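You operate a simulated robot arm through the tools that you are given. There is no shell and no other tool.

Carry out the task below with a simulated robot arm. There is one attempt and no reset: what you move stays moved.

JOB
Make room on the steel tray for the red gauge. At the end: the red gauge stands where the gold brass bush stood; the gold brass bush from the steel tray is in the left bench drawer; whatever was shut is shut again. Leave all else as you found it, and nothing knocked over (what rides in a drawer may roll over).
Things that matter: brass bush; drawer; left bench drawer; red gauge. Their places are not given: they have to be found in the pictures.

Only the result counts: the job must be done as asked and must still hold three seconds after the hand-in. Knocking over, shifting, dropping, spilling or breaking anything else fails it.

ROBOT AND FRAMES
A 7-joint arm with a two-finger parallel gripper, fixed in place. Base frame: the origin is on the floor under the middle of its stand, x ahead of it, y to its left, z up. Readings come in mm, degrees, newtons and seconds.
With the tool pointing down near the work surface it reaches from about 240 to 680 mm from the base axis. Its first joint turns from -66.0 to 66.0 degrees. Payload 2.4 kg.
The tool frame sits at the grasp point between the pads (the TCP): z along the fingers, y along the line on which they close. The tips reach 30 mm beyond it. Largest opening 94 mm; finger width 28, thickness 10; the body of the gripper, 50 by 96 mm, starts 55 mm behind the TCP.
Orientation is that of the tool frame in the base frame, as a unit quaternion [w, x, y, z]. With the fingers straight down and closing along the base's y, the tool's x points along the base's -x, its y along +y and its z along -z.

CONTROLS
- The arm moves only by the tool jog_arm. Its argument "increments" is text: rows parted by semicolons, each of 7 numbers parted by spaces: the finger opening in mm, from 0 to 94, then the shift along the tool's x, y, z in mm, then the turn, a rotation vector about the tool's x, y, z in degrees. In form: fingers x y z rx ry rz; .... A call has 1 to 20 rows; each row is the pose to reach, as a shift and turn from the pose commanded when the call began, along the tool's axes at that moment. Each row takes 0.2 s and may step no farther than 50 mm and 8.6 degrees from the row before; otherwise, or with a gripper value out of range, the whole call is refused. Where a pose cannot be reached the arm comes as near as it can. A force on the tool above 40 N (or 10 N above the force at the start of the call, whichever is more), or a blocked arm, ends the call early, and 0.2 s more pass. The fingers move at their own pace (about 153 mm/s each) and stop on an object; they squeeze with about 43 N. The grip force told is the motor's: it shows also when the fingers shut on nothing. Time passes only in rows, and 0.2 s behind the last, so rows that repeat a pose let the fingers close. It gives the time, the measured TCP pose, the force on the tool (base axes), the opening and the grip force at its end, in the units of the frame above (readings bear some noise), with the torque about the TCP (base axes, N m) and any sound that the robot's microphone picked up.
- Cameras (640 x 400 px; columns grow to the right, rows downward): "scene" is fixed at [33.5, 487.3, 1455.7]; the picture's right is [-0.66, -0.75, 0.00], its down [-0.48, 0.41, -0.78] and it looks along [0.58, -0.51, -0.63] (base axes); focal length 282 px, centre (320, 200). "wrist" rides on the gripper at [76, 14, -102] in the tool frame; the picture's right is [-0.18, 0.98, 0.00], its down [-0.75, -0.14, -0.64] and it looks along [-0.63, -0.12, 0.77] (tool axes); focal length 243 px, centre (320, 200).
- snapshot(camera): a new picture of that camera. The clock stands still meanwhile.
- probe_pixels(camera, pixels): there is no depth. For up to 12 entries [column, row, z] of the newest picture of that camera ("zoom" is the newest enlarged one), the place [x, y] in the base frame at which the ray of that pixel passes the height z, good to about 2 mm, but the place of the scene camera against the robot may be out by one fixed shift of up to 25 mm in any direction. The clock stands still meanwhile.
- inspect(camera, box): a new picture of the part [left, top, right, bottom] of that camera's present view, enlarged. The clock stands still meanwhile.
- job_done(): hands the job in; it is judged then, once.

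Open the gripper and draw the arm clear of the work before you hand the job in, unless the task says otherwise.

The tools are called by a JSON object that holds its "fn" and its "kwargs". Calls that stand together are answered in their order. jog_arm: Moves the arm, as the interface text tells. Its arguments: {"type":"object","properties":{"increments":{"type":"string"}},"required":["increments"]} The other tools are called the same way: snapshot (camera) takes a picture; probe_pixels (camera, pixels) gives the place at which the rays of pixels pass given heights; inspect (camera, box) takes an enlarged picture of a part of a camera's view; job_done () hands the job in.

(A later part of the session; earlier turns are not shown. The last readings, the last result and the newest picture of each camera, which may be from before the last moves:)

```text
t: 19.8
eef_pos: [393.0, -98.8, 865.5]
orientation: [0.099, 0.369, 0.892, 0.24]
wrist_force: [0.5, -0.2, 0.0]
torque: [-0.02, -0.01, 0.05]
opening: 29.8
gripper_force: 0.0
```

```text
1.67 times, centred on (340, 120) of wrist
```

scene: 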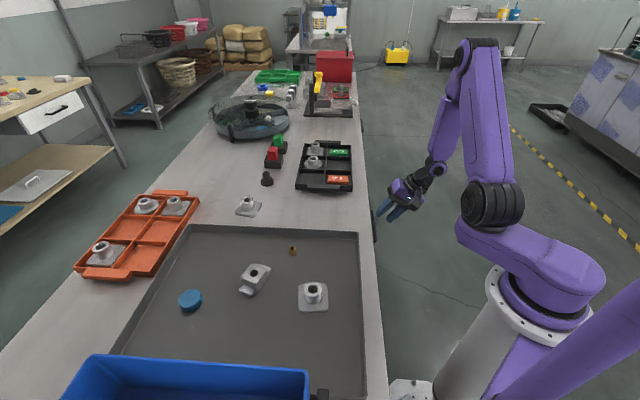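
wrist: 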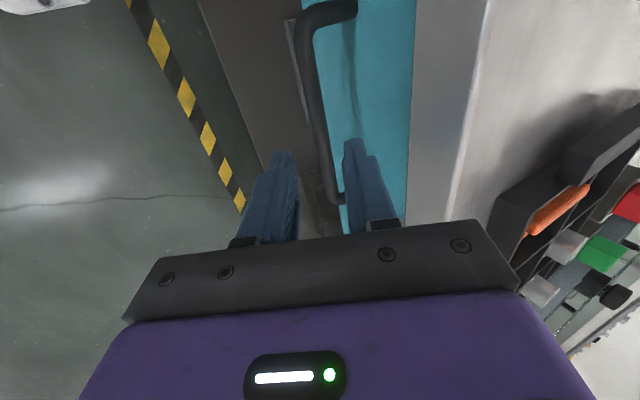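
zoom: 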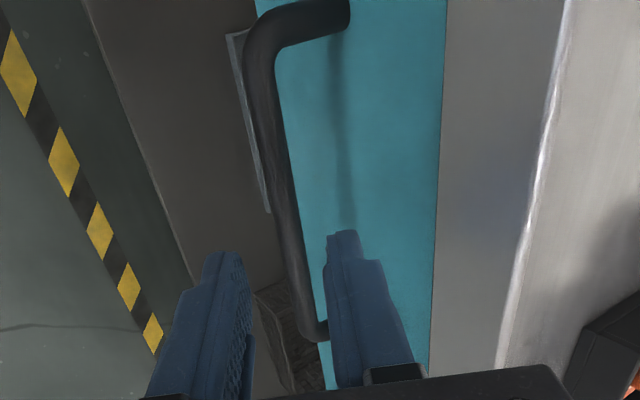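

The bar is only about 3 mm off centre. I advance 60 mm along the fingers and close on the bar.

{"fn": "jog_arm", "kwargs": {"increments": "30 0 -2 20 0 0 0; 30 0 -2 40 0 0 0; 30 0 -2 60 0 0 0; 30 0 -2 60 0 0 0"}}

{"fn": "snapshot", "kwargs": {"camera": "wrist"}}

```text
t: 20.8
eef_pos: [414.8, -78.7, 812.2]
orientation: [0.099, 0.37, 0.892, 0.239]
wrist_force: [-0.8, -0.2, -0.4]
torque: [0.01, 0.02, -0.03]
opening: 30.1
gripper_force: 0.2
```

```text
taken
```

wrist: 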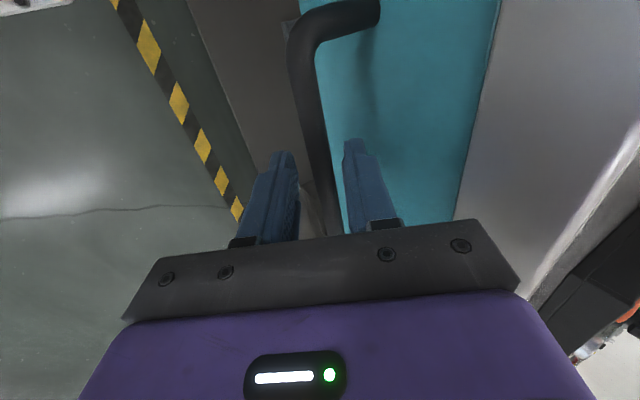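

The bar is between the fingers (column ≈318 at row 172). I close the gripper.

{"fn": "jog_arm", "kwargs": {"increments": "8 0 0 0 0 0 0; 4 0 0 0 0 0 0; 4 0 0 0 0 0 0"}}

```text
t: 21.6
eef_pos: [414.1, -78.7, 813.8]
orientation: [0.1, 0.37, 0.892, 0.24]
wrist_force: [2.1, 5.4, 22.1]
torque: [0.63, 0.35, -0.7]
opening: 11.8
gripper_force: 44.9
```

Gripped at 11.8 mm with 22 N upward reaction; I ease up about 1.5 mm and pull gently 45 mm toward the robot.

{"fn": "jog_arm", "kwargs": {"increments": "4 0 0.75 -1.3 0 0 0; 4 0 -7.9 -6.3 0 0 0; 4 0 -16.6 -11.3 0 0 0; 4 0 -25.2 -16.3 0 0 0; 4 0 -33.9 -21.3 0 0 0; 4 0 -38.2 -23.8 0 0 0; 4 0 -38.2 -23.8 0 0 0"}}

{"fn": "snapshot", "kwargs": {"camera": "wrist"}}

{"fn": "snapshot", "kwargs": {"camera": "scene"}}

```text
t: 23.2
eef_pos: [382.7, -109.5, 813.2]
orientation: [0.098, 0.37, 0.892, 0.24]
wrist_force: [-3.2, 2.9, 0.5]
torque: [0.62, 0.51, -0.54]
opening: 11.7
gripper_force: 45.0
```

```text
taken
```

wrist: 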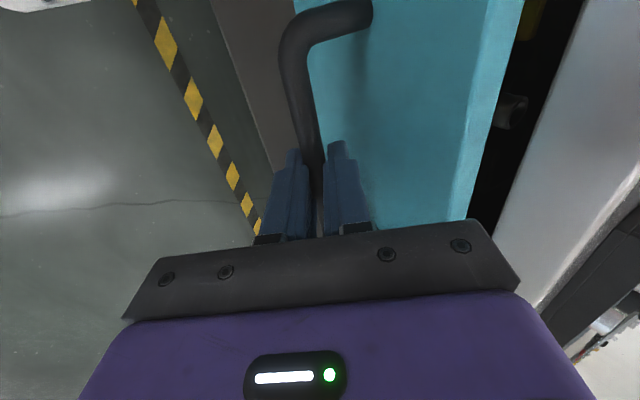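

```text
taken
```

scene: 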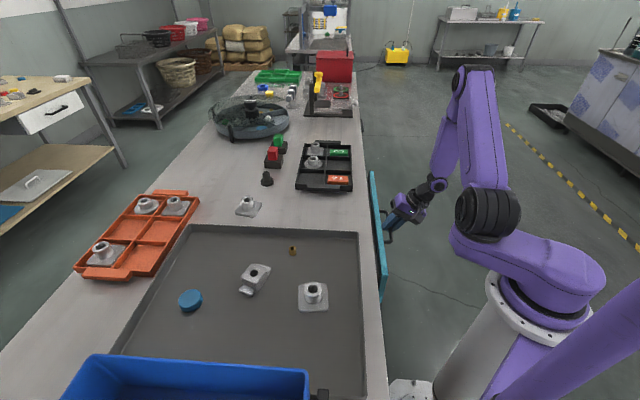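

The drawer is sliding out smoothly (forces small). I pull another 110 mm to get a total of about 155 mm.

{"fn": "jog_arm", "kwargs": {"increments": "4 0 -13 -7.5 0 0 0; 4 0 -26 -15 0 0 0; 4 0 -39 -22.5 0 0 0; 4 0 -52 -30 0 0 0; 4 0 -65 -37.5 0 0 0; 4 0 -78 -45 0 0 0; 4 0 -91 -52.5 0 0 0; 4 0 -95 -55 0 0 0; 4 0 -95 -55 0 0 0"}}

{"fn": "snapshot", "kwargs": {"camera": "wrist"}}

{"fn": "snapshot", "kwargs": {"camera": "scene"}}

```text
t: 25.2
eef_pos: [303.9, -189.2, 813.6]
orientation: [0.1, 0.369, 0.892, 0.241]
wrist_force: [-6.3, 6.4, 34.0]
torque: [0.38, 0.15, -0.72]
opening: 11.8
gripper_force: 45.5
```

```text
taken
```

wrist: 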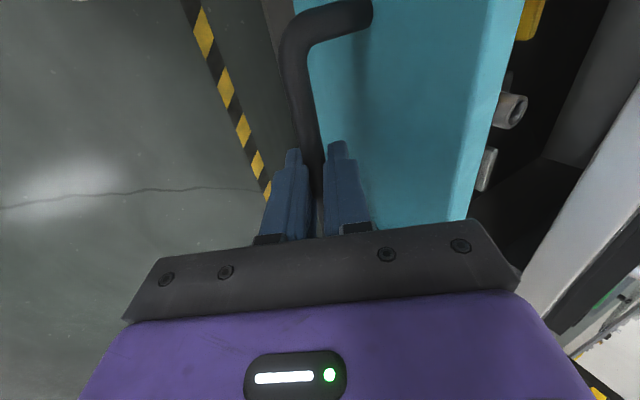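

```text
taken
```

scene: 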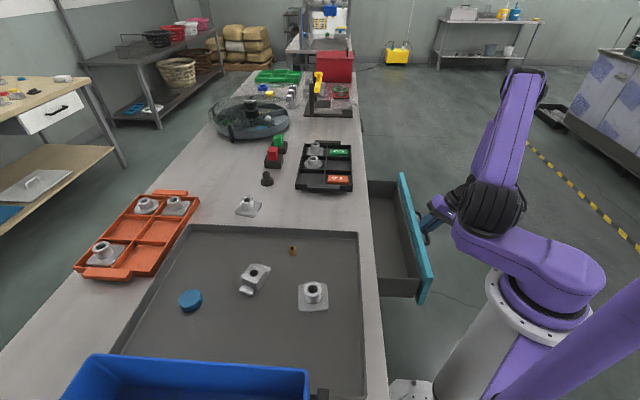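

The drawer is now about 155 mm open. I release the handle and back off along the fingers.

{"fn": "jog_arm", "kwargs": {"increments": "20 0 0 0 0 0 0; 32 0 0 0 0 0 0; 32 0 0 0 0 0 0; 32 0 0 -30 0 0 0; 32 0 0 -60 0 0 0; 32 0 0 -90 0 0 0; 32 0 0 -90 0 0 0"}}

{"fn": "snapshot", "kwargs": {"camera": "scene"}}

{"fn": "inspect", "kwargs": {"camera": "scene", "box": [350, 160, 450, 320]}}

```text
t: 26.8
eef_pos: [271.2, -219.4, 892.9]
orientation: [0.099, 0.37, 0.892, 0.239]
wrist_force: [0.4, 0.5, 1.1]
torque: [0.0, 0.02, -0.03]
opening: 32.0
gripper_force: 0.0
```

```text
taken
```

scene: 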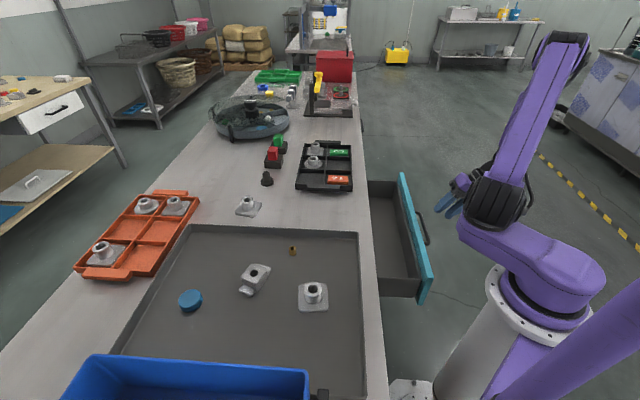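

```text
2.50 times, centred on (400, 240) of scene
```

zoom: 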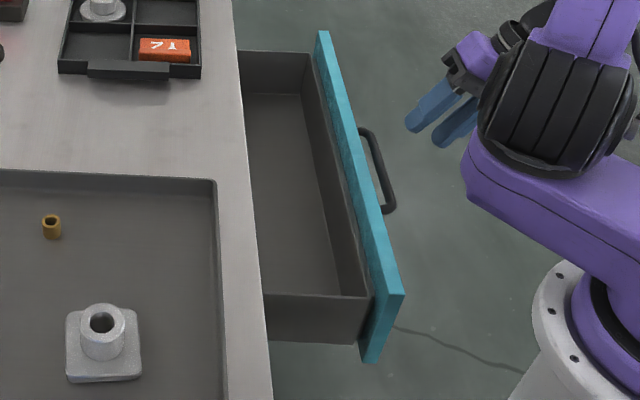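

The drawer stands open. I raise and straighten the tool above it to look inside.

{"fn": "jog_arm", "kwargs": {"increments": "32 0 34 -18 7.5 0 0; 32 0 68 -36 15 0 0; 32 0 103 -54 22.5 0 0; 32 0 137 -71 30 0 0; 32 0 137 -71 30 0 0"}}

{"fn": "snapshot", "kwargs": {"camera": "wrist"}}

{"fn": "inspect", "kwargs": {"camera": "wrist", "box": [280, 0, 520, 240]}}

```text
t: 28.0
eef_pos: [331.9, -160.3, 1022.0]
orientation: [0.0, 0.381, 0.924, -0.001]
wrist_force: [0.8, -0.2, -0.6]
torque: [-0.02, -0.01, 0.0]
opening: 32.2
gripper_force: 0.0
```

```text
taken
```

wrist: 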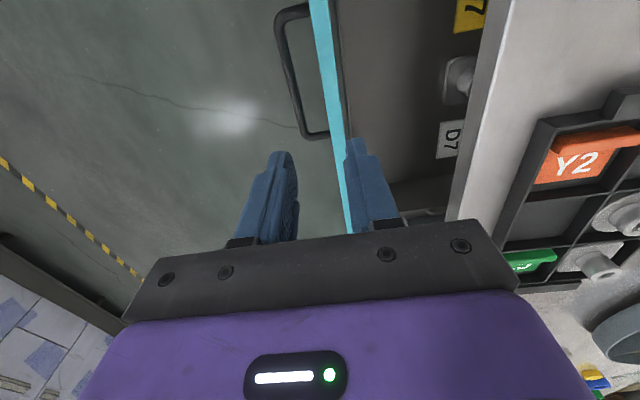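

```text
1.67 times, centred on (400, 120) of wrist
```

zoom: 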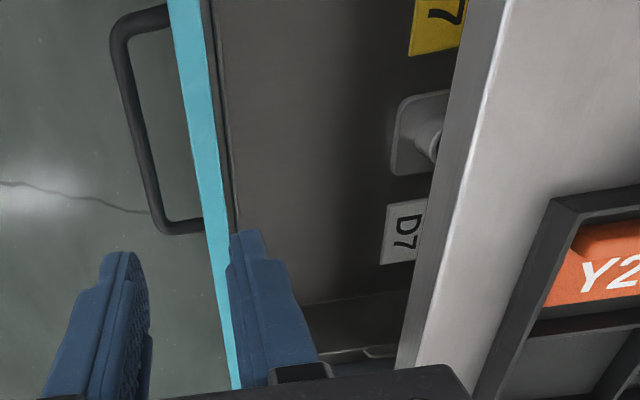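

The drawer holds cards and a casting at the back but no red gauge, and its front area is free. Now I fetch the bush: move above it at (437,242,1000) with fingers at 44 mm.

{"fn": "jog_arm", "kwargs": {"increments": "44 0 0 -20 0 0 0; 44 23 40 -20 0 0 0; 44 47 80 -20 0 0 0; 44 70 120 -20 0 0 0; 44 94 160 -20 0 0 0; 44 117 199 -20 0 0 0; 44 141 239 -20 0 0 0; 44 164 279 -10 0 0 0; 44 188 319 0 0 0 0; 44 211 359 20 0 0 0; 44 211 359 60 0 0 0; 44 211 359 60 0 0 0"}}

{"fn": "snapshot", "kwargs": {"camera": "wrist"}}

{"fn": "inspect", "kwargs": {"camera": "wrist", "box": [280, 80, 360, 180]}}

```text
refused: row 10 steps farther than a row can; nothing moved
```

```text
taken
```

wrist: 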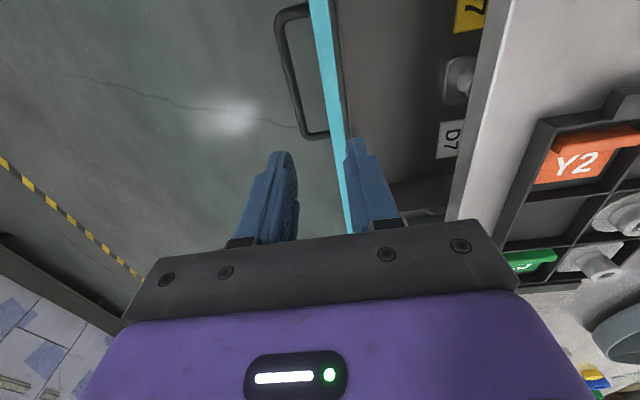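

```text
4.00 times, centred on (320, 130) of wrist
```

zoom: 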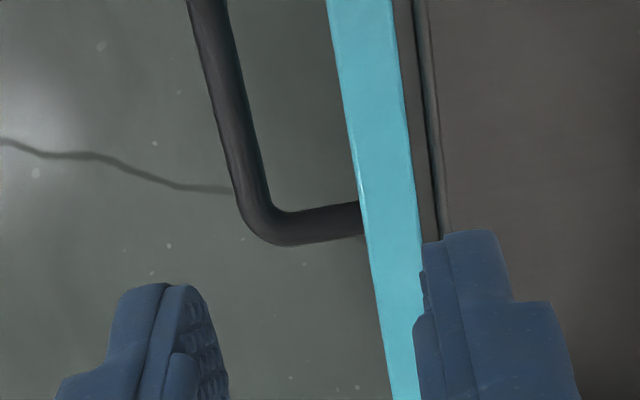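

A row step was slightly too large; I repeat with smoother steps.

{"fn": "jog_arm", "kwargs": {"increments": "44 0 0 -20 0 0 0; 44 23 40 -20 0 0 0; 44 47 80 -20 0 0 0; 44 70 120 -20 0 0 0; 44 94 160 -20 0 0 0; 44 117 199 -20 0 0 0; 44 141 239 -20 0 0 0; 44 164 279 -15 0 0 0; 44 188 319 -5 0 0 0; 44 211 359 5 0 0 0; 44 211 359 35 0 0 0; 44 211 359 60 0 0 0; 44 211 359 60 0 0 0"}}

{"fn": "snapshot", "kwargs": {"camera": "wrist"}}

{"fn": "inspect", "kwargs": {"camera": "wrist", "box": [280, 80, 360, 180]}}

```text
t: 30.8
eef_pos: [434.7, 243.0, 961.2]
orientation: [-0.001, 0.383, 0.924, 0.001]
wrist_force: [0.5, -0.8, 0.3]
torque: [-0.01, 0.04, 0.02]
opening: 44.1
gripper_force: 0.0
```

```text
taken
```

wrist: 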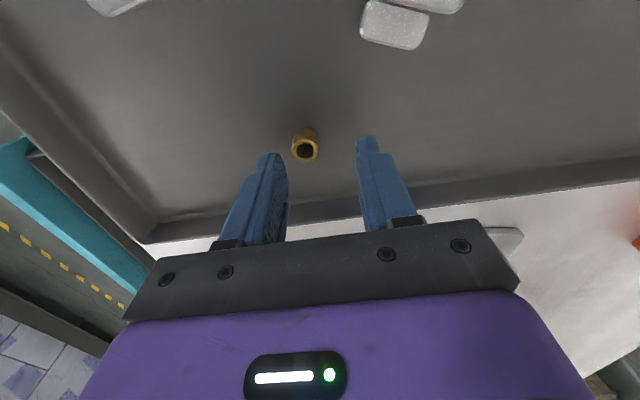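

```text
4.00 times, centred on (320, 130) of wrist
```

zoom: 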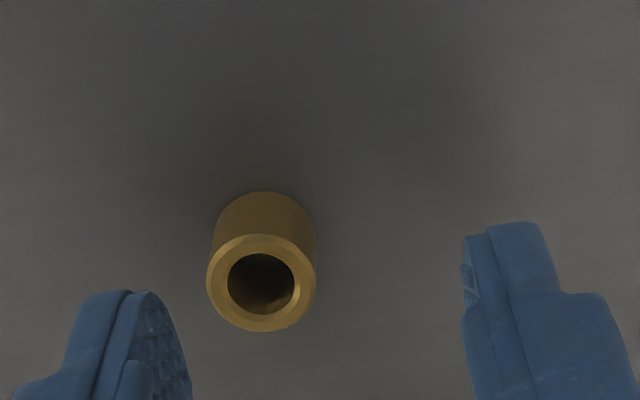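

Comparing this view (bush at 305,151) with the earlier one gives the true bush top at z≈919 and centre ≈(429,237), so the tray surface is near 901. I shift 9 mm along −y of the tool, go down 12 mm and check.

{"fn": "jog_arm", "kwargs": {"increments": "44 0.5 -9 0 0 0 0; 44 0.5 -9 12 0 0 0; 44 0.5 -9 12 0 0 0"}}

{"fn": "snapshot", "kwargs": {"camera": "wrist"}}

{"fn": "inspect", "kwargs": {"camera": "wrist", "box": [270, 90, 370, 210]}}

```text
t: 31.6
eef_pos: [428.8, 236.9, 950.1]
orientation: [0.0, 0.382, 0.924, 0.0]
wrist_force: [-0.2, 1.7, 0.0]
torque: [0.02, 0.0, 0.02]
opening: 43.7
gripper_force: 0.0
```

```text
taken
```

wrist: 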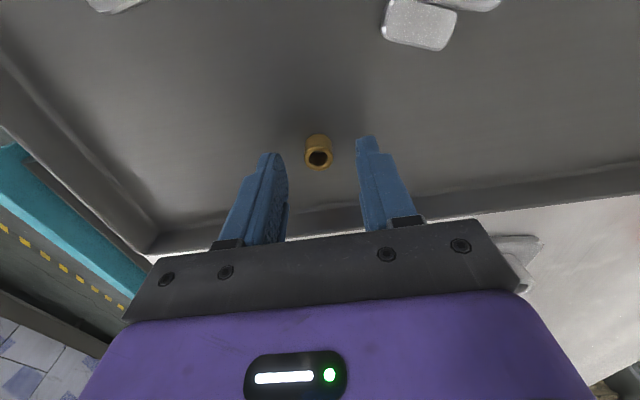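

```text
3.33 times, centred on (320, 150) of wrist
```

zoom: 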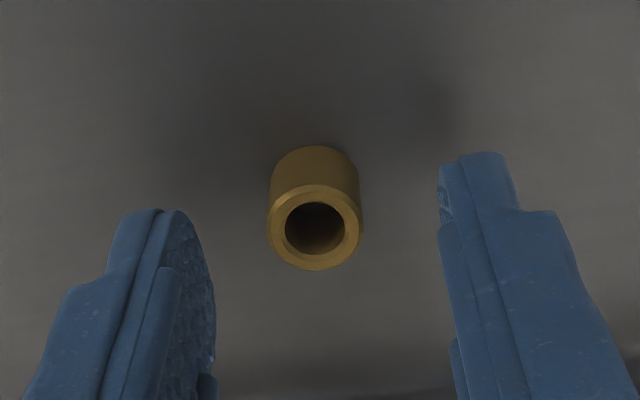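

The bush top is exactly on the finger axis at tip depth (318,158), so it stands at about (428.3,236.5). I descend 14 mm so that the tips are just above the tray, and close.

{"fn": "jog_arm", "kwargs": {"increments": "44 0 -1 7 0 0 0; 44 0 -1 13 0 0 0; 44 0 -1 13 0 0 0; 10 0 -1 13 0 0 0; 10 0 -1 13 0 0 0; 10 0 -1 13 0 0 0"}}

{"fn": "snapshot", "kwargs": {"camera": "wrist"}}

```text
t: 33.0
eef_pos: [427.6, 236.2, 937.1]
orientation: [0.0, 0.383, 0.924, 0.0]
wrist_force: [0.7, 0.0, -0.2]
torque: [-0.01, 0.02, 0.03]
opening: 15.9
gripper_force: 42.7
```

```text
taken
```

wrist: 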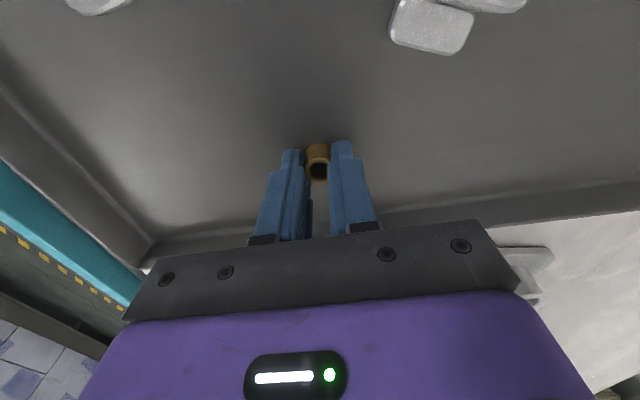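

Gripped: opening 15.9 mm, 42.7 N. I lift 90 mm and carry it over the open drawer to about n=205, t=−340.

{"fn": "jog_arm", "kwargs": {"increments": "10 0 0 -30 0 0 0; 10 0 0 -60 0 0 0; 10 0 0 -90 0 0 0; 10 -25 -33 -90 0 0 0; 10 -51 -66 -90 0 0 0; 10 -76 -99 -90 0 0 0; 10 -102 -132 -90 0 0 0; 10 -127 -165 -90 0 0 0; 10 -153 -198 -90 0 0 0; 10 -178 -231 -90 0 0 0; 10 -204 -264 -90 0 0 0; 10 -204 -264 -90 0 0 0"}}

{"fn": "snapshot", "kwargs": {"camera": "wrist"}}

{"fn": "snapshot", "kwargs": {"camera": "scene"}}

```text
t: 35.6
eef_pos: [386.2, -96.3, 1026.1]
orientation: [0.0, 0.383, 0.924, 0.0]
wrist_force: [0.1, -1.0, -0.3]
torque: [0.04, -0.02, 0.0]
opening: 16.2
gripper_force: 43.2
```

```text
taken
```

wrist: 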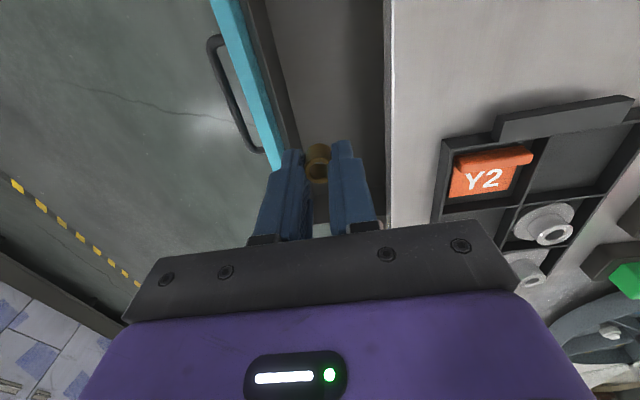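

```text
taken
```

scene: 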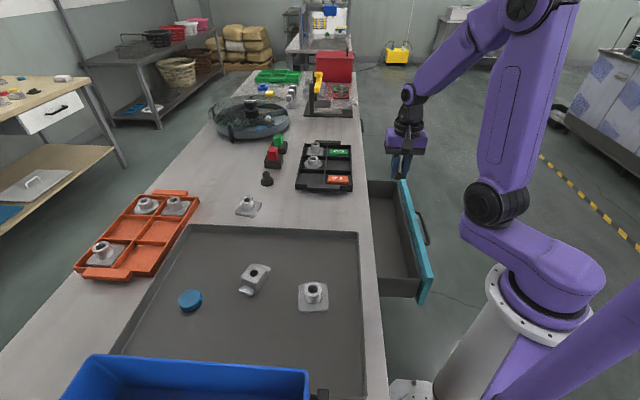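

The tool axis lies inside the drawer opening between the teal front and the bench edge. I lower to about z=845 and look again.

{"fn": "jog_arm", "kwargs": {"increments": "10 0 0 45 0 0 0; 10 0 0 90 0 0 0; 10 0 0 135 0 0 0; 10 0 0 180 0 0 0; 10 0 0 180 0 0 0"}}

{"fn": "snapshot", "kwargs": {"camera": "wrist"}}

{"fn": "snapshot", "kwargs": {"camera": "scene"}}

{"fn": "inspect", "kwargs": {"camera": "scene", "box": [350, 130, 450, 310]}}

```text
t: 36.8
eef_pos: [387.2, -95.4, 846.5]
orientation: [0.0, 0.383, 0.924, 0.0]
wrist_force: [0.3, 0.1, 0.0]
torque: [0.0, 0.0, 0.01]
opening: 16.1
gripper_force: 43.0
```

```text
taken
```

wrist: 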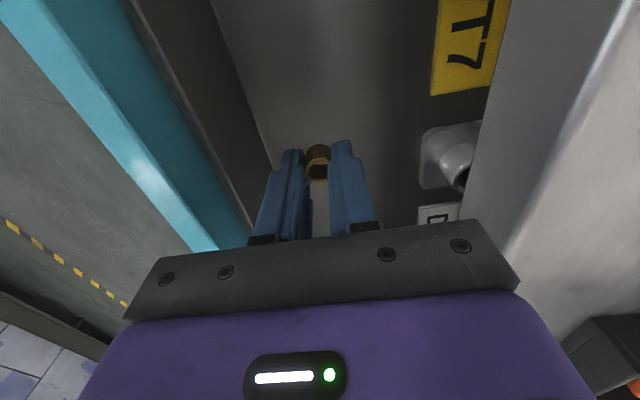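

```text
taken
```

scene: 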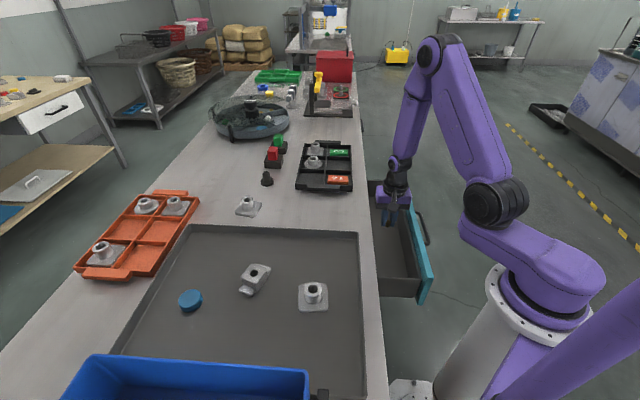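

```text
2.22 times, centred on (400, 220) of scene
```

zoom: 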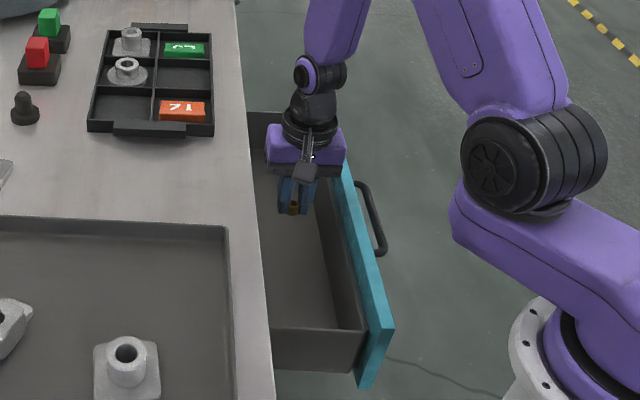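

The casting's plate in the drawer triangulates the floor to z≈750. I shift 10 mm toward the bench for clearance and lower about 56 mm so that the bush is just over the floor.

{"fn": "jog_arm", "kwargs": {"increments": "10 0 10 0 0 0 0; 10 0 10 15 0 0 0; 10 0 10 30 0 0 0; 10 0 10 45 0 0 0; 10 0 10 54 0 0 0; 10 0 10 54 0 0 0"}}

{"fn": "snapshot", "kwargs": {"camera": "wrist"}}

{"fn": "inspect", "kwargs": {"camera": "wrist", "box": [240, 80, 440, 240]}}

```text
t: 38.2
eef_pos: [392.9, -88.0, 791.5]
orientation: [0.0, 0.382, 0.924, 0.0]
wrist_force: [-0.3, 0.2, 0.5]
torque: [-0.02, -0.01, 0.0]
opening: 16.1
gripper_force: 43.0
```

```text
taken
```

wrist: 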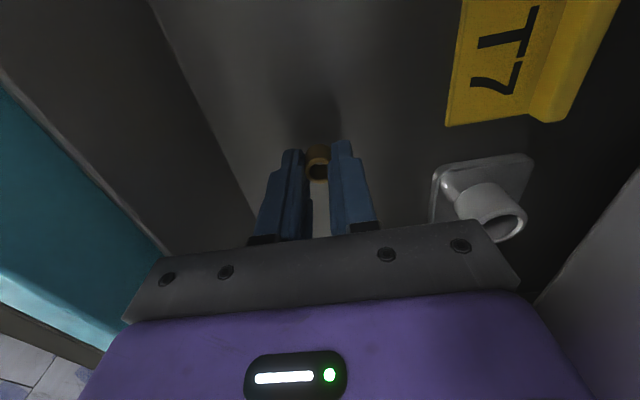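

```text
2.50 times, centred on (340, 160) of wrist
```

zoom: 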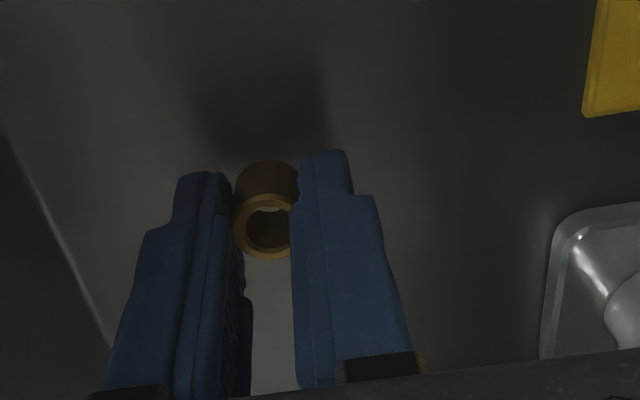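

No contact yet (force ≈0). I lower in small 2 mm steps.

{"fn": "jog_arm", "kwargs": {"increments": "10 0 0 2 0 0 0; 10 0 0 4 0 0 0; 10 0 0 6 0 0 0; 10 0 0 6 0 0 0"}}

```text
t: 39.2
eef_pos: [392.7, -88.8, 787.1]
orientation: [0.0, 0.383, 0.924, 0.0]
wrist_force: [-0.4, 0.3, -0.7]
torque: [-0.05, 0.0, -0.01]
opening: 16.5
gripper_force: 42.7
```

Still free; I continue in 2 mm steps.

{"fn": "jog_arm", "kwargs": {"increments": "10 0 0 2 0 0 0; 10 0 0 4 0 0 0; 10 0 0 6 0 0 0; 10 0 0 6 0 0 0"}}

{"fn": "inspect", "kwargs": {"camera": "wrist", "box": [240, 80, 440, 240]}}

```text
t: 40.2
eef_pos: [393.7, -89.3, 780.9]
orientation: [0.001, 0.383, 0.924, 0.001]
wrist_force: [-2.8, 2.2, 38.4]
torque: [0.06, 0.1, 0.04]
opening: 16.2
gripper_force: 43.1
```

```text
2.50 times, centred on (340, 160) of wrist
```

zoom: 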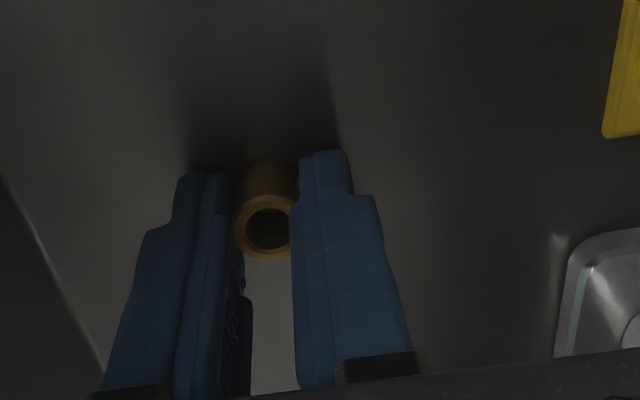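

Contact with the drawer floor at TCP z≈781 (38 N). I ease up 2 mm, open the fingers and rise straight out.

{"fn": "jog_arm", "kwargs": {"increments": "10 0 0 -2 0 0 0; 24 0 0 -2 0 0 0; 36 0 0 -2 0 0 0; 36 0 0 -2 0 0 0; 36 0 0 -30 0 0 0; 36 0 0 -65 0 0 0; 36 0 0 -100 0 0 0; 36 0 0 -140 0 0 0; 36 0 0 -180 0 0 0; 36 0 0 -220 0 0 0; 36 0 0 -220 0 0 0"}}

{"fn": "snapshot", "kwargs": {"camera": "wrist"}}

{"fn": "snapshot", "kwargs": {"camera": "scene"}}

{"fn": "inspect", "kwargs": {"camera": "wrist", "box": [200, 0, 440, 200]}}

```text
t: 42.6
eef_pos: [393.3, -88.4, 1001.4]
orientation: [0.0, 0.383, 0.924, 0.0]
wrist_force: [1.0, 1.0, 0.3]
torque: [0.03, -0.02, -0.01]
opening: 36.0
gripper_force: 0.1
```

```text
taken
```

wrist: 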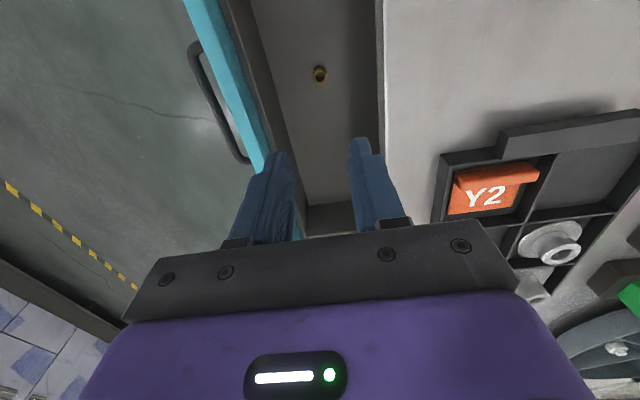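

```text
taken
```

scene: 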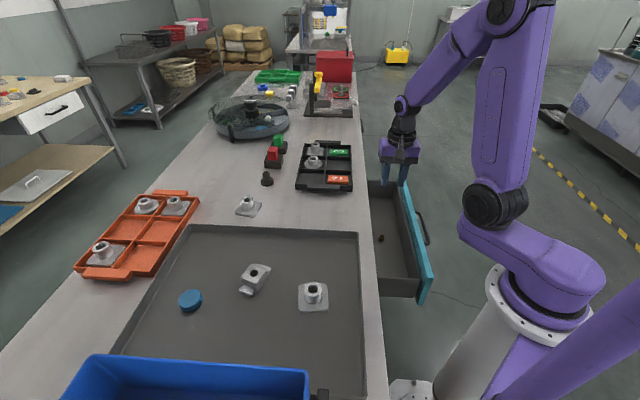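

```text
2.00 times, centred on (320, 100) of wrist
```

zoom: 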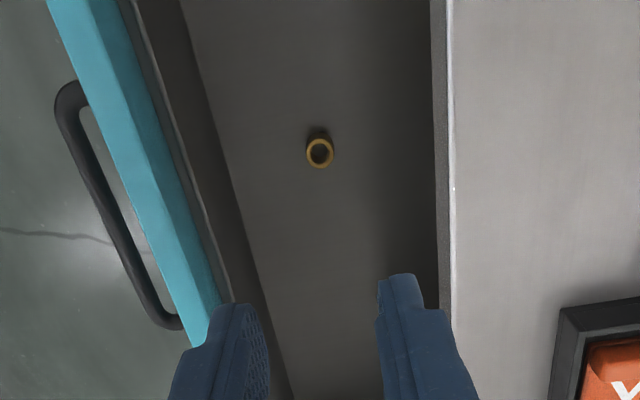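

The bush stands upright on the drawer floor. To shut the drawer, I return to the handle pre-grasp pose (tilt 30°), at about (271,-219,893).

{"fn": "jog_arm", "kwargs": {"increments": "32 -1 -36 22 -6 0 0; 32 -3 -72 43 -12 0 0; 32 -4 -107 65 -18 0 0; 32 -5 -143 87 -24 0 0; 32 -6 -179 108 -30 0 0; 32 -6 -179 108 -30 0 0"}}

{"fn": "inspect", "kwargs": {"camera": "wrist", "box": [240, 0, 440, 240]}}

```text
t: 44.0
eef_pos: [271.1, -218.7, 892.7]
orientation: [0.1, 0.37, 0.892, 0.24]
wrist_force: [0.5, -0.2, 0.2]
torque: [0.0, 0.03, -0.01]
opening: 31.8
gripper_force: 0.0
```

```text
1.67 times, centred on (340, 120) of wrist
```

zoom: 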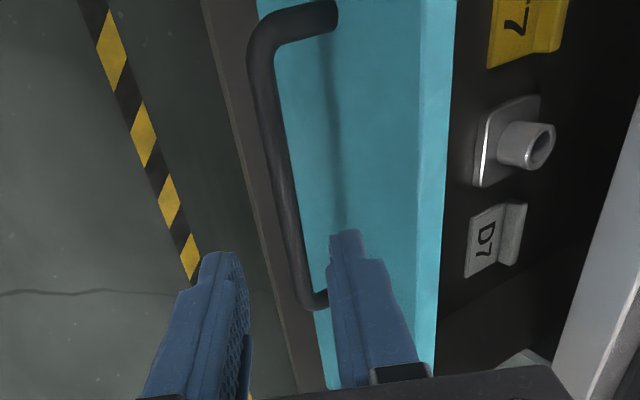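

The bar lines up (column ≈317 at the expected row 114). I advance 90 mm and grip it again.

{"fn": "jog_arm", "kwargs": {"increments": "32 0 -2 30 0 0 0; 32 0 -2 60 0 0 0; 32 0 -2 90 0 0 0; 32 0 -2 90 0 0 0; 20 0 -2 90 0 0 0; 8 0 -2 90 0 0 0; 4 0 -2 90 0 0 0; 4 0 -2 90 0 0 0"}}

{"fn": "snapshot", "kwargs": {"camera": "wrist"}}

```text
t: 45.8
eef_pos: [300.8, -187.9, 814.9]
orientation: [0.099, 0.37, 0.892, 0.239]
wrist_force: [-0.8, 2.6, 8.1]
torque: [0.16, 0.04, -0.86]
opening: 11.8
gripper_force: 44.9
```

```text
taken
```

wrist: 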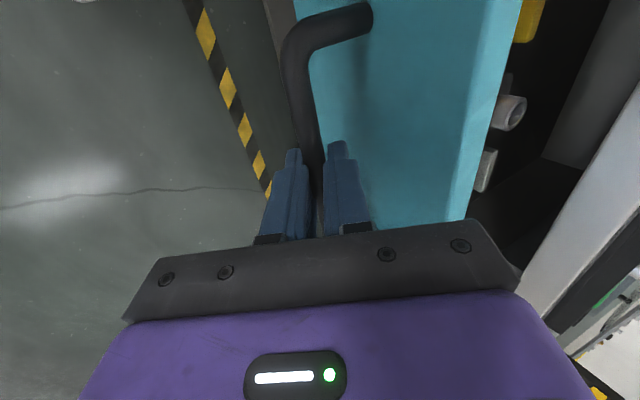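

Gripped again. I push the drawer in slowly, 12 mm per row, for 144 mm.

{"fn": "jog_arm", "kwargs": {"increments": "4 0 5 3 0 0 0; 4 0 13 7.5 0 0 0; 4 0 23 13.3 0 0 0; 4 0 33.5 19.3 0 0 0; 4 0 44 25.4 0 0 0; 4 0 54.5 31.5 0 0 0; 4 0 65 37.5 0 0 0; 4 0 75.5 43.6 0 0 0; 4 0 86 49.7 0 0 0; 4 0 96 55.4 0 0 0; 4 0 106 61.2 0 0 0; 4 0 114 65.8 0 0 0; 4 0 120 69.3 0 0 0; 4 0 125 72.2 0 0 0; 4 0 125 72.2 0 0 0"}}

{"fn": "snapshot", "kwargs": {"camera": "wrist"}}

{"fn": "snapshot", "kwargs": {"camera": "scene"}}

```text
t: 47.5
eef_pos: [358.0, -130.5, 813.8]
orientation: [0.1, 0.37, 0.892, 0.241]
wrist_force: [0.2, 0.9, 7.5]
torque: [0.57, 0.45, -0.22]
opening: 11.6
gripper_force: 44.7
stopped in row 8: the force on the tool passed its limit at 41 N (the readings are from after the stop); the commanded pose is now the measured one
```

```text
taken
```

wrist: 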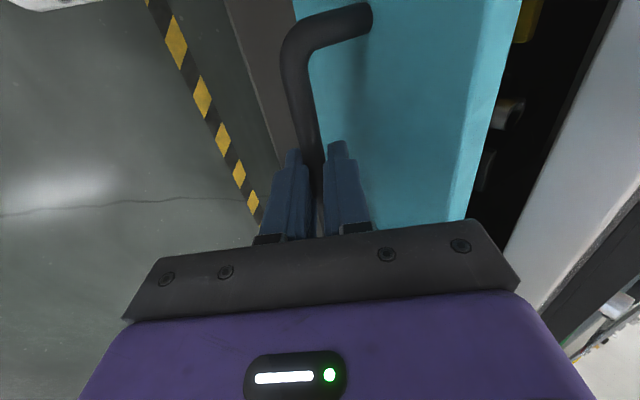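

```text
taken
```

scene: 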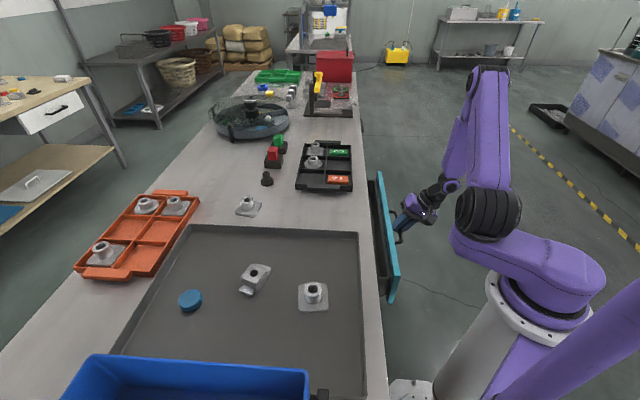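

The push stopped at 41 N partway (n≈161), probably from vertical mismatch as during the pull. I continue 30 mm at a time, watching forces.

{"fn": "jog_arm", "kwargs": {"increments": "4 0 4.3 2.5 0 0 0; 4 0 8.7 5 0 0 0; 4 0 13 7.5 0 0 0; 4 0 17.3 10 0 0 0; 4 0 21.7 12.5 0 0 0; 4 0 26 15 0 0 0"}}

```text
t: 48.9
eef_pos: [380.3, -109.2, 813.8]
orientation: [0.1, 0.368, 0.893, 0.24]
wrist_force: [-4.4, 4.8, 17.6]
torque: [0.79, 0.57, -0.54]
opening: 11.8
gripper_force: 44.8
```

Going fine at n≈192 with vertical force building slowly. I relieve by 1 mm upward and push 36 mm more.

{"fn": "jog_arm", "kwargs": {"increments": "4 0 0.5 -0.9 0 0 0; 4 0 5.7 2.1 0 0 0; 4 0 10.9 5.1 0 0 0; 4 0 16.1 8.1 0 0 0; 4 0 21.3 11.1 0 0 0; 4 0 26.5 14.1 0 0 0; 4 0 31.7 17.1 0 0 0; 4 0 31.7 17.1 0 0 0"}}

```text
t: 50.7
eef_pos: [404.2, -83.8, 813.9]
orientation: [0.098, 0.37, 0.892, 0.239]
wrist_force: [-4.8, 2.7, -33.1]
torque: [0.01, 0.18, -0.86]
opening: 11.6
gripper_force: 45.1
```

Now the vertical force is −33 N, so I lower 1 mm while pushing the last 11–12 mm in small steps.

{"fn": "jog_arm", "kwargs": {"increments": "4 0 -0.6 1.1 0 0 0; 4 0 2 2.6 0 0 0; 4 0 4.6 4.1 0 0 0; 4 0 7.2 5.6 0 0 0; 4 0 8.9 6.6 0 0 0; 4 0 8.9 6.6 0 0 0"}}

{"fn": "snapshot", "kwargs": {"camera": "wrist"}}

```text
t: 52.1
eef_pos: [412.3, -75.2, 814.8]
orientation: [0.099, 0.369, 0.892, 0.241]
wrist_force: [-5.0, 7.0, -9.0]
torque: [0.57, 0.59, -0.67]
opening: 11.7
gripper_force: 44.6
```

```text
taken
```

wrist: 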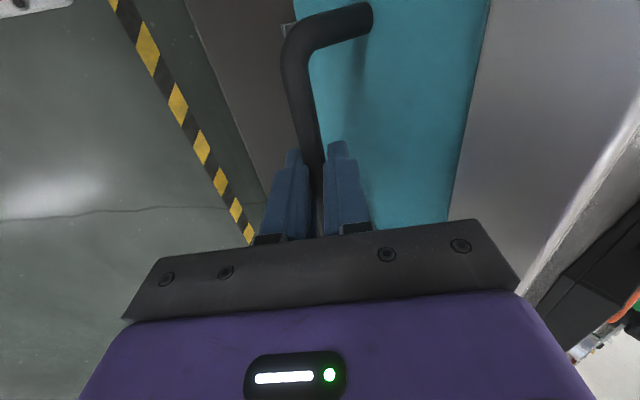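

The drawer front looks flush (n≈238, closed reference ≈236–237). I push 3 mm more to confirm it meets the stop.

{"fn": "jog_arm", "kwargs": {"increments": "4 0 0.9 0.5 0 0 0; 4 0 1.7 1 0 0 0; 4 0 2.6 1.5 0 0 0; 4 0 2.6 1.5 0 0 0"}}

{"fn": "inspect", "kwargs": {"camera": "wrist", "box": [300, 0, 560, 220]}}

```text
t: 53.1
eef_pos: [414.4, -74.1, 814.2]
orientation: [0.1, 0.371, 0.892, 0.239]
wrist_force: [-25.0, -4.1, 10.4]
torque: [0.64, 0.8, -0.17]
opening: 11.8
gripper_force: 45.2
```

```text
1.82 times, centred on (430, 110) of wrist
```

zoom: 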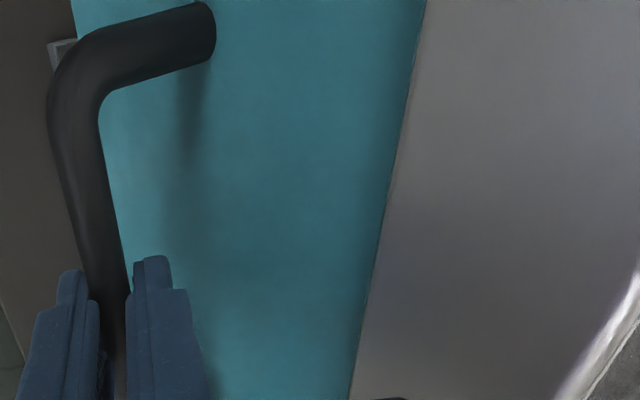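

The reaction along the push axis rose to about 20 N, so the drawer is at its stop and flush. I open the fingers and back off along them.

{"fn": "jog_arm", "kwargs": {"increments": "20 0 0 0 0 0 0; 32 0 0 0 0 0 0; 32 0 0 0 0 0 0; 32 0 0 -30 0 0 0; 32 0 0 -60 0 0 0; 32 0 0 -90 0 0 0; 32 0 0 -90 0 0 0"}}

{"fn": "snapshot", "kwargs": {"camera": "wrist"}}

{"fn": "snapshot", "kwargs": {"camera": "scene"}}

```text
t: 54.7
eef_pos: [383.3, -105.8, 890.3]
orientation: [0.099, 0.37, 0.892, 0.241]
wrist_force: [-0.6, 0.4, -0.2]
torque: [-0.02, -0.01, 0.04]
opening: 31.9
gripper_force: 0.0
```

```text
taken
```

wrist: 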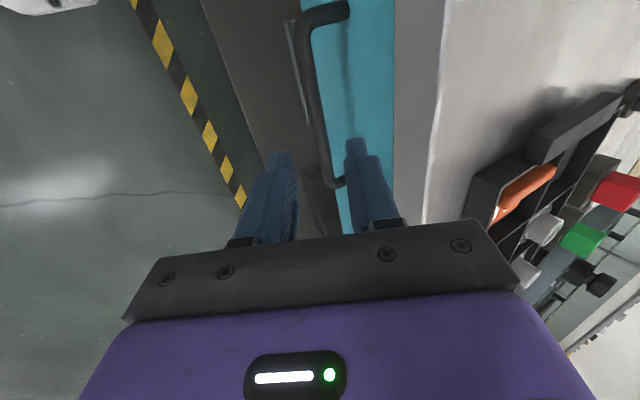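

```text
taken
```

scene: 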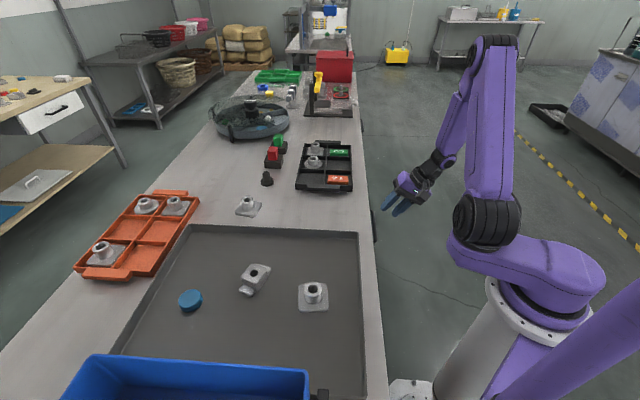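

The drawer is shut flush with the handle free. Now for the gauge: I raise and straighten the tool over the bench edge before turning it so the camera ends up on top.

{"fn": "jog_arm", "kwargs": {"increments": "32 -17 32 -22 5 0 0; 32 -35 65 -43 10 0 0; 32 -52 97 -65 15 0 0; 32 -69 130 -87 20 0 0; 32 -87 162 -108 25 0 0; 32 -104 195 -130 30 0 0; 32 -104 195 -130 30 0 0"}}

{"fn": "jog_arm", "kwargs": {"increments": "80 0 0 0 0 0 8.2; 80 0 0 0 0 0 16.4; 80 0 0 0 0 0 24.6; 80 0 0 0 0 0 32.8; 80 0 0 0 0 0 41; 80 0 0 0 0 0 49.2; 80 0 0 0 0 0 57.4; 80 0 0 0 0 0 65.6; 80 0 0 0 0 0 73.8; 80 0 0 0 0 0 82; 80 0 0 0 0 0 90; 80 0 0 0 0 0 90"}}

{"fn": "snapshot", "kwargs": {"camera": "wrist"}}

{"fn": "snapshot", "kwargs": {"camera": "scene"}}

```text
t: 56.3
eef_pos: [528.7, -106.6, 1103.1]
orientation: [0.0, 0.383, 0.924, 0.001]
wrist_force: [-0.4, -0.3, 0.1]
torque: [-0.03, 0.0, 0.01]
opening: 31.8
gripper_force: 0.0
```

```text
t: 58.9
eef_pos: [530.3, -106.6, 1101.3]
orientation: [-0.001, 0.924, 0.383, 0.002]
wrist_force: [-0.8, 0.1, -0.1]
torque: [-0.02, 0.0, 0.02]
opening: 79.9
gripper_force: 0.1
```

```text
taken
```

wrist: 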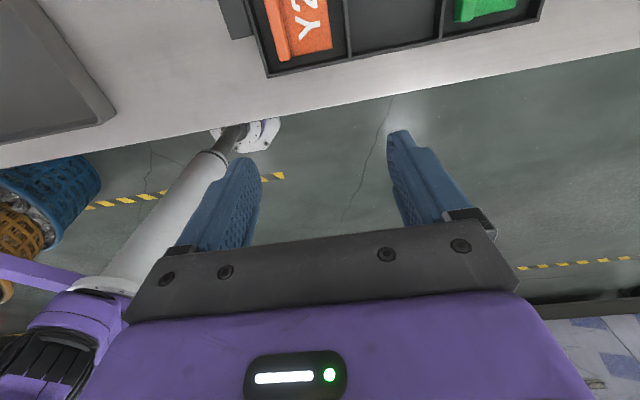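

```text
taken
```

scene: 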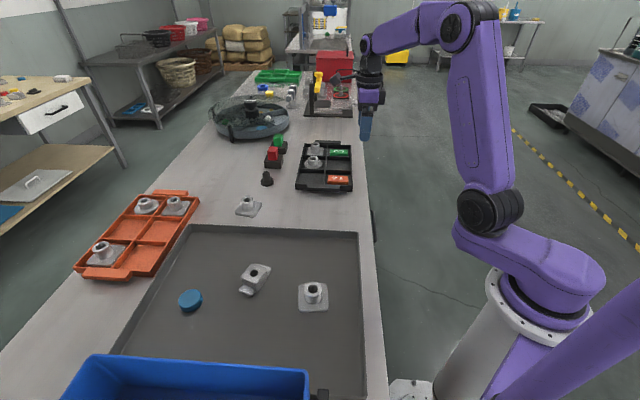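

The flipped orientation is reachable. I now tilt outward 50° and move to about n=480, t=−543, z=1060 to view the gauge from above.

{"fn": "jog_arm", "kwargs": {"increments": "80 30 15 0 0 8.3 0; 80 60 31 0 0 16.7 0; 80 90 46 10 0 25 0; 80 120 62 20 0 33.3 0; 80 150 77 30 0 41.7 0; 80 180 93 41 0 50 0; 80 180 93 41 0 50 0"}}

{"fn": "snapshot", "kwargs": {"camera": "wrist"}}

{"fn": "snapshot", "kwargs": {"camera": "scene"}}

```text
t: 60.5
eef_pos: [724.5, -43.6, 1062.4]
orientation: [-0.162, 0.836, 0.347, 0.393]
wrist_force: [-0.3, -0.3, 0.5]
torque: [-0.02, 0.04, -0.01]
opening: 80.0
gripper_force: 0.1
```

```text
taken
```

wrist: 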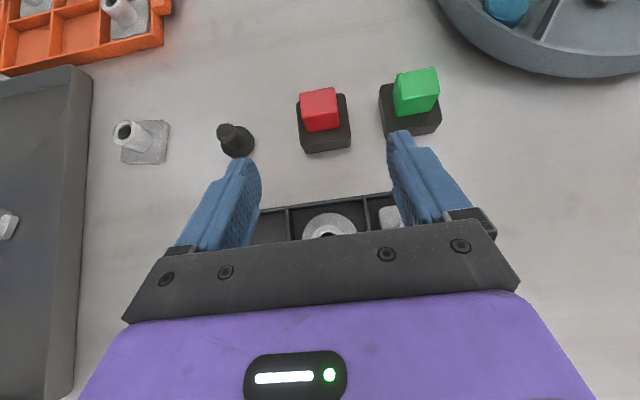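

```text
taken
```

scene: 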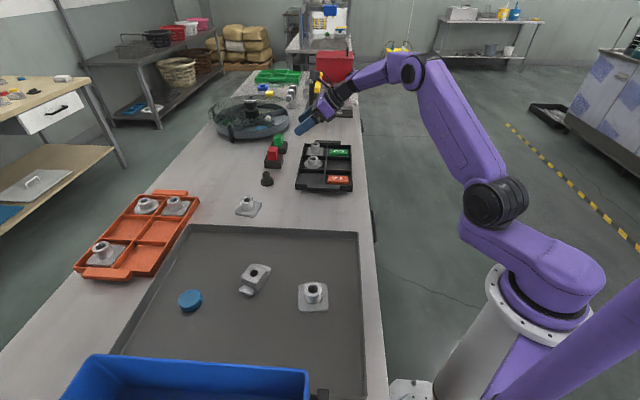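

A clear overhead view: red cube at (320,108) on its base around (325,125), green gauge to its right, plug to its left. I zoom and probe.

{"fn": "inspect", "kwargs": {"camera": "wrist", "box": [270, 70, 380, 170]}}

{"fn": "probe_pixels", "kwargs": {"camera": "wrist", "pixels": [[303, 153, 897], [350, 147, 897], [296, 103, 922], [345, 94, 922], [320, 97, 960], [304, 95, 960], [336, 90, 960]]}}

```text
4.00 times, centred on (325, 120) of wrist
```

zoom: 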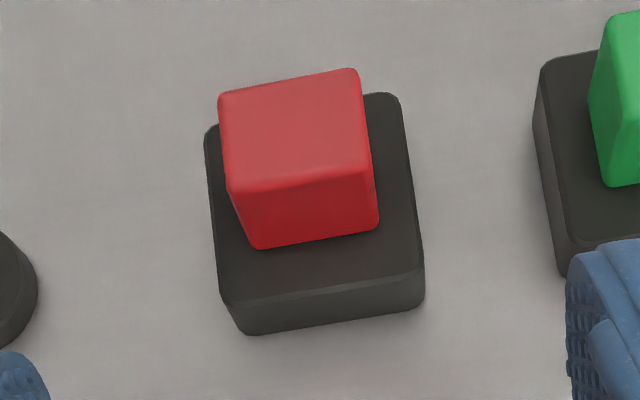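

```text
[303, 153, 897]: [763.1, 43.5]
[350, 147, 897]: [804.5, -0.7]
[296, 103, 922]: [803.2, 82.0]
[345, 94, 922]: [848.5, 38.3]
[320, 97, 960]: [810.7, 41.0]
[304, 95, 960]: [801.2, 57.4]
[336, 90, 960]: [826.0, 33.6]
```

I probe the refined base and cube corners at plausible heights.

{"fn": "probe_pixels", "kwargs": {"camera": "wrist", "pixels": [[305, 153.5, 900], [350.5, 146.3, 900], [300.5, 145.8, 925], [351, 137.5, 925], [296.8, 102.5, 925], [344, 93.8, 925], [308.3, 132, 925], [339.5, 127, 925], [302.5, 118.3, 960], [338, 112.5, 960], [300, 94.3, 960], [334.3, 87.3, 960]]}}

```text
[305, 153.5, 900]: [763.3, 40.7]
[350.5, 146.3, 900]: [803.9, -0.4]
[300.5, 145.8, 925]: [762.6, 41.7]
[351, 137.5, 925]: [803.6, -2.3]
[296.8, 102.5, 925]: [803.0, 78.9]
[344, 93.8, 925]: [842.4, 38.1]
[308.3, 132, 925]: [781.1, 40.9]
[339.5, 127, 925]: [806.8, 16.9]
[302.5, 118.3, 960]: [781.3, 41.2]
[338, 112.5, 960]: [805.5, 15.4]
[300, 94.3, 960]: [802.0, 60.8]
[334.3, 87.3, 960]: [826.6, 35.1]
```

Very consistent: base 900–925 high, cube 925–960, gauge centre at about (804,39), n≈596, t≈−541. I go to a pre-grasp 70 mm back along a 55° approach.

{"fn": "jog_arm", "kwargs": {"increments": "60 -7 -1 25 0 1.5 0; 60 -14 -1.5 50 0 3 0; 60 -21.7 -2 76 0 4.7 0; 60 -21.7 -2 76 0 4.7 0"}}

{"fn": "snapshot", "kwargs": {"camera": "wrist"}}

{"fn": "inspect", "kwargs": {"camera": "wrist", "box": [240, 60, 400, 220]}}

```text
t: 61.5
eef_pos: [753.6, -11.2, 998.1]
orientation: [-0.176, 0.82, 0.34, 0.426]
wrist_force: [-0.5, -0.9, 0.6]
torque: [0.02, 0.0, 0.01]
opening: 60.1
gripper_force: 0.0
```

```text
taken
```

wrist: 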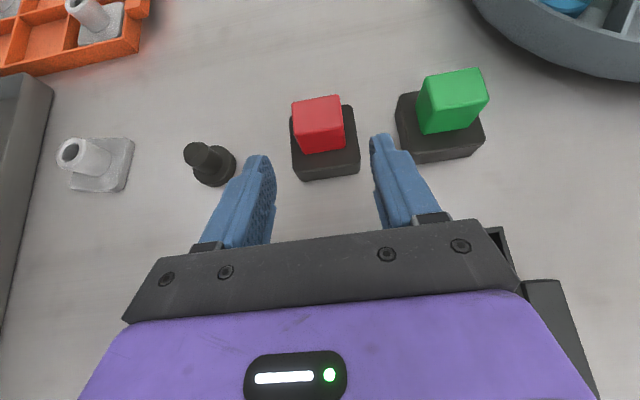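

```text
2.50 times, centred on (320, 140) of wrist
```

zoom: 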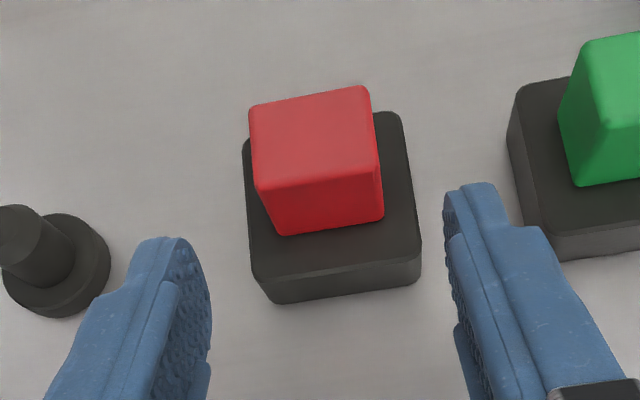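

Pre-grasp reached without limit; the cube is centred at column 320. I advance 70 mm along the fingers.

{"fn": "jog_arm", "kwargs": {"increments": "60 0 0 20 0 0 0; 60 0 0 40 0 0 0; 60 0 0 55 0 0 0; 60 0 0 55 0 0 0"}}

{"fn": "snapshot", "kwargs": {"camera": "wrist"}}

{"fn": "inspect", "kwargs": {"camera": "wrist", "box": [240, 80, 400, 240]}}

```text
t: 62.5
eef_pos: [785.7, 21.2, 963.7]
orientation: [-0.178, 0.82, 0.34, 0.425]
wrist_force: [-0.5, -0.8, 0.1]
torque: [0.01, 0.02, 0.01]
opening: 59.9
gripper_force: 0.1
```

```text
taken
```

wrist: 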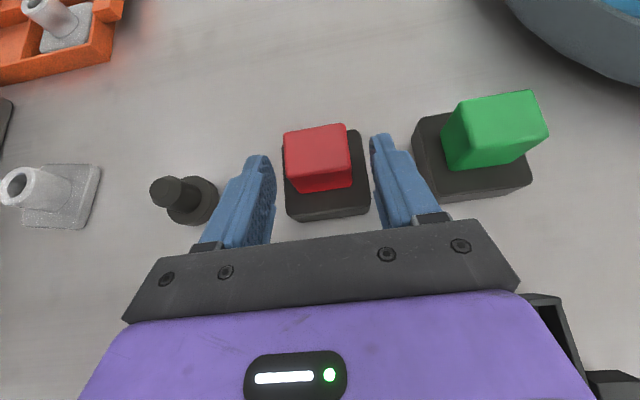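

```text
2.50 times, centred on (320, 160) of wrist
```

zoom: 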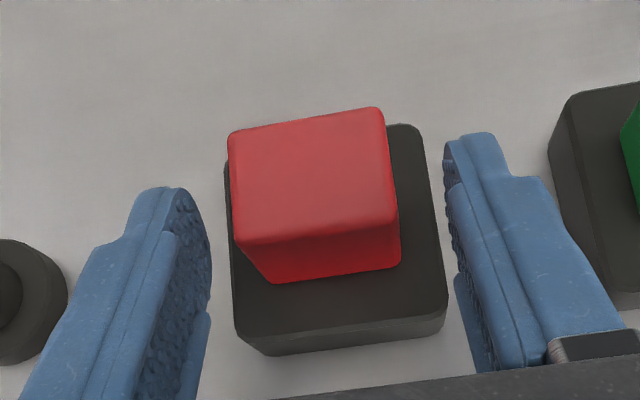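

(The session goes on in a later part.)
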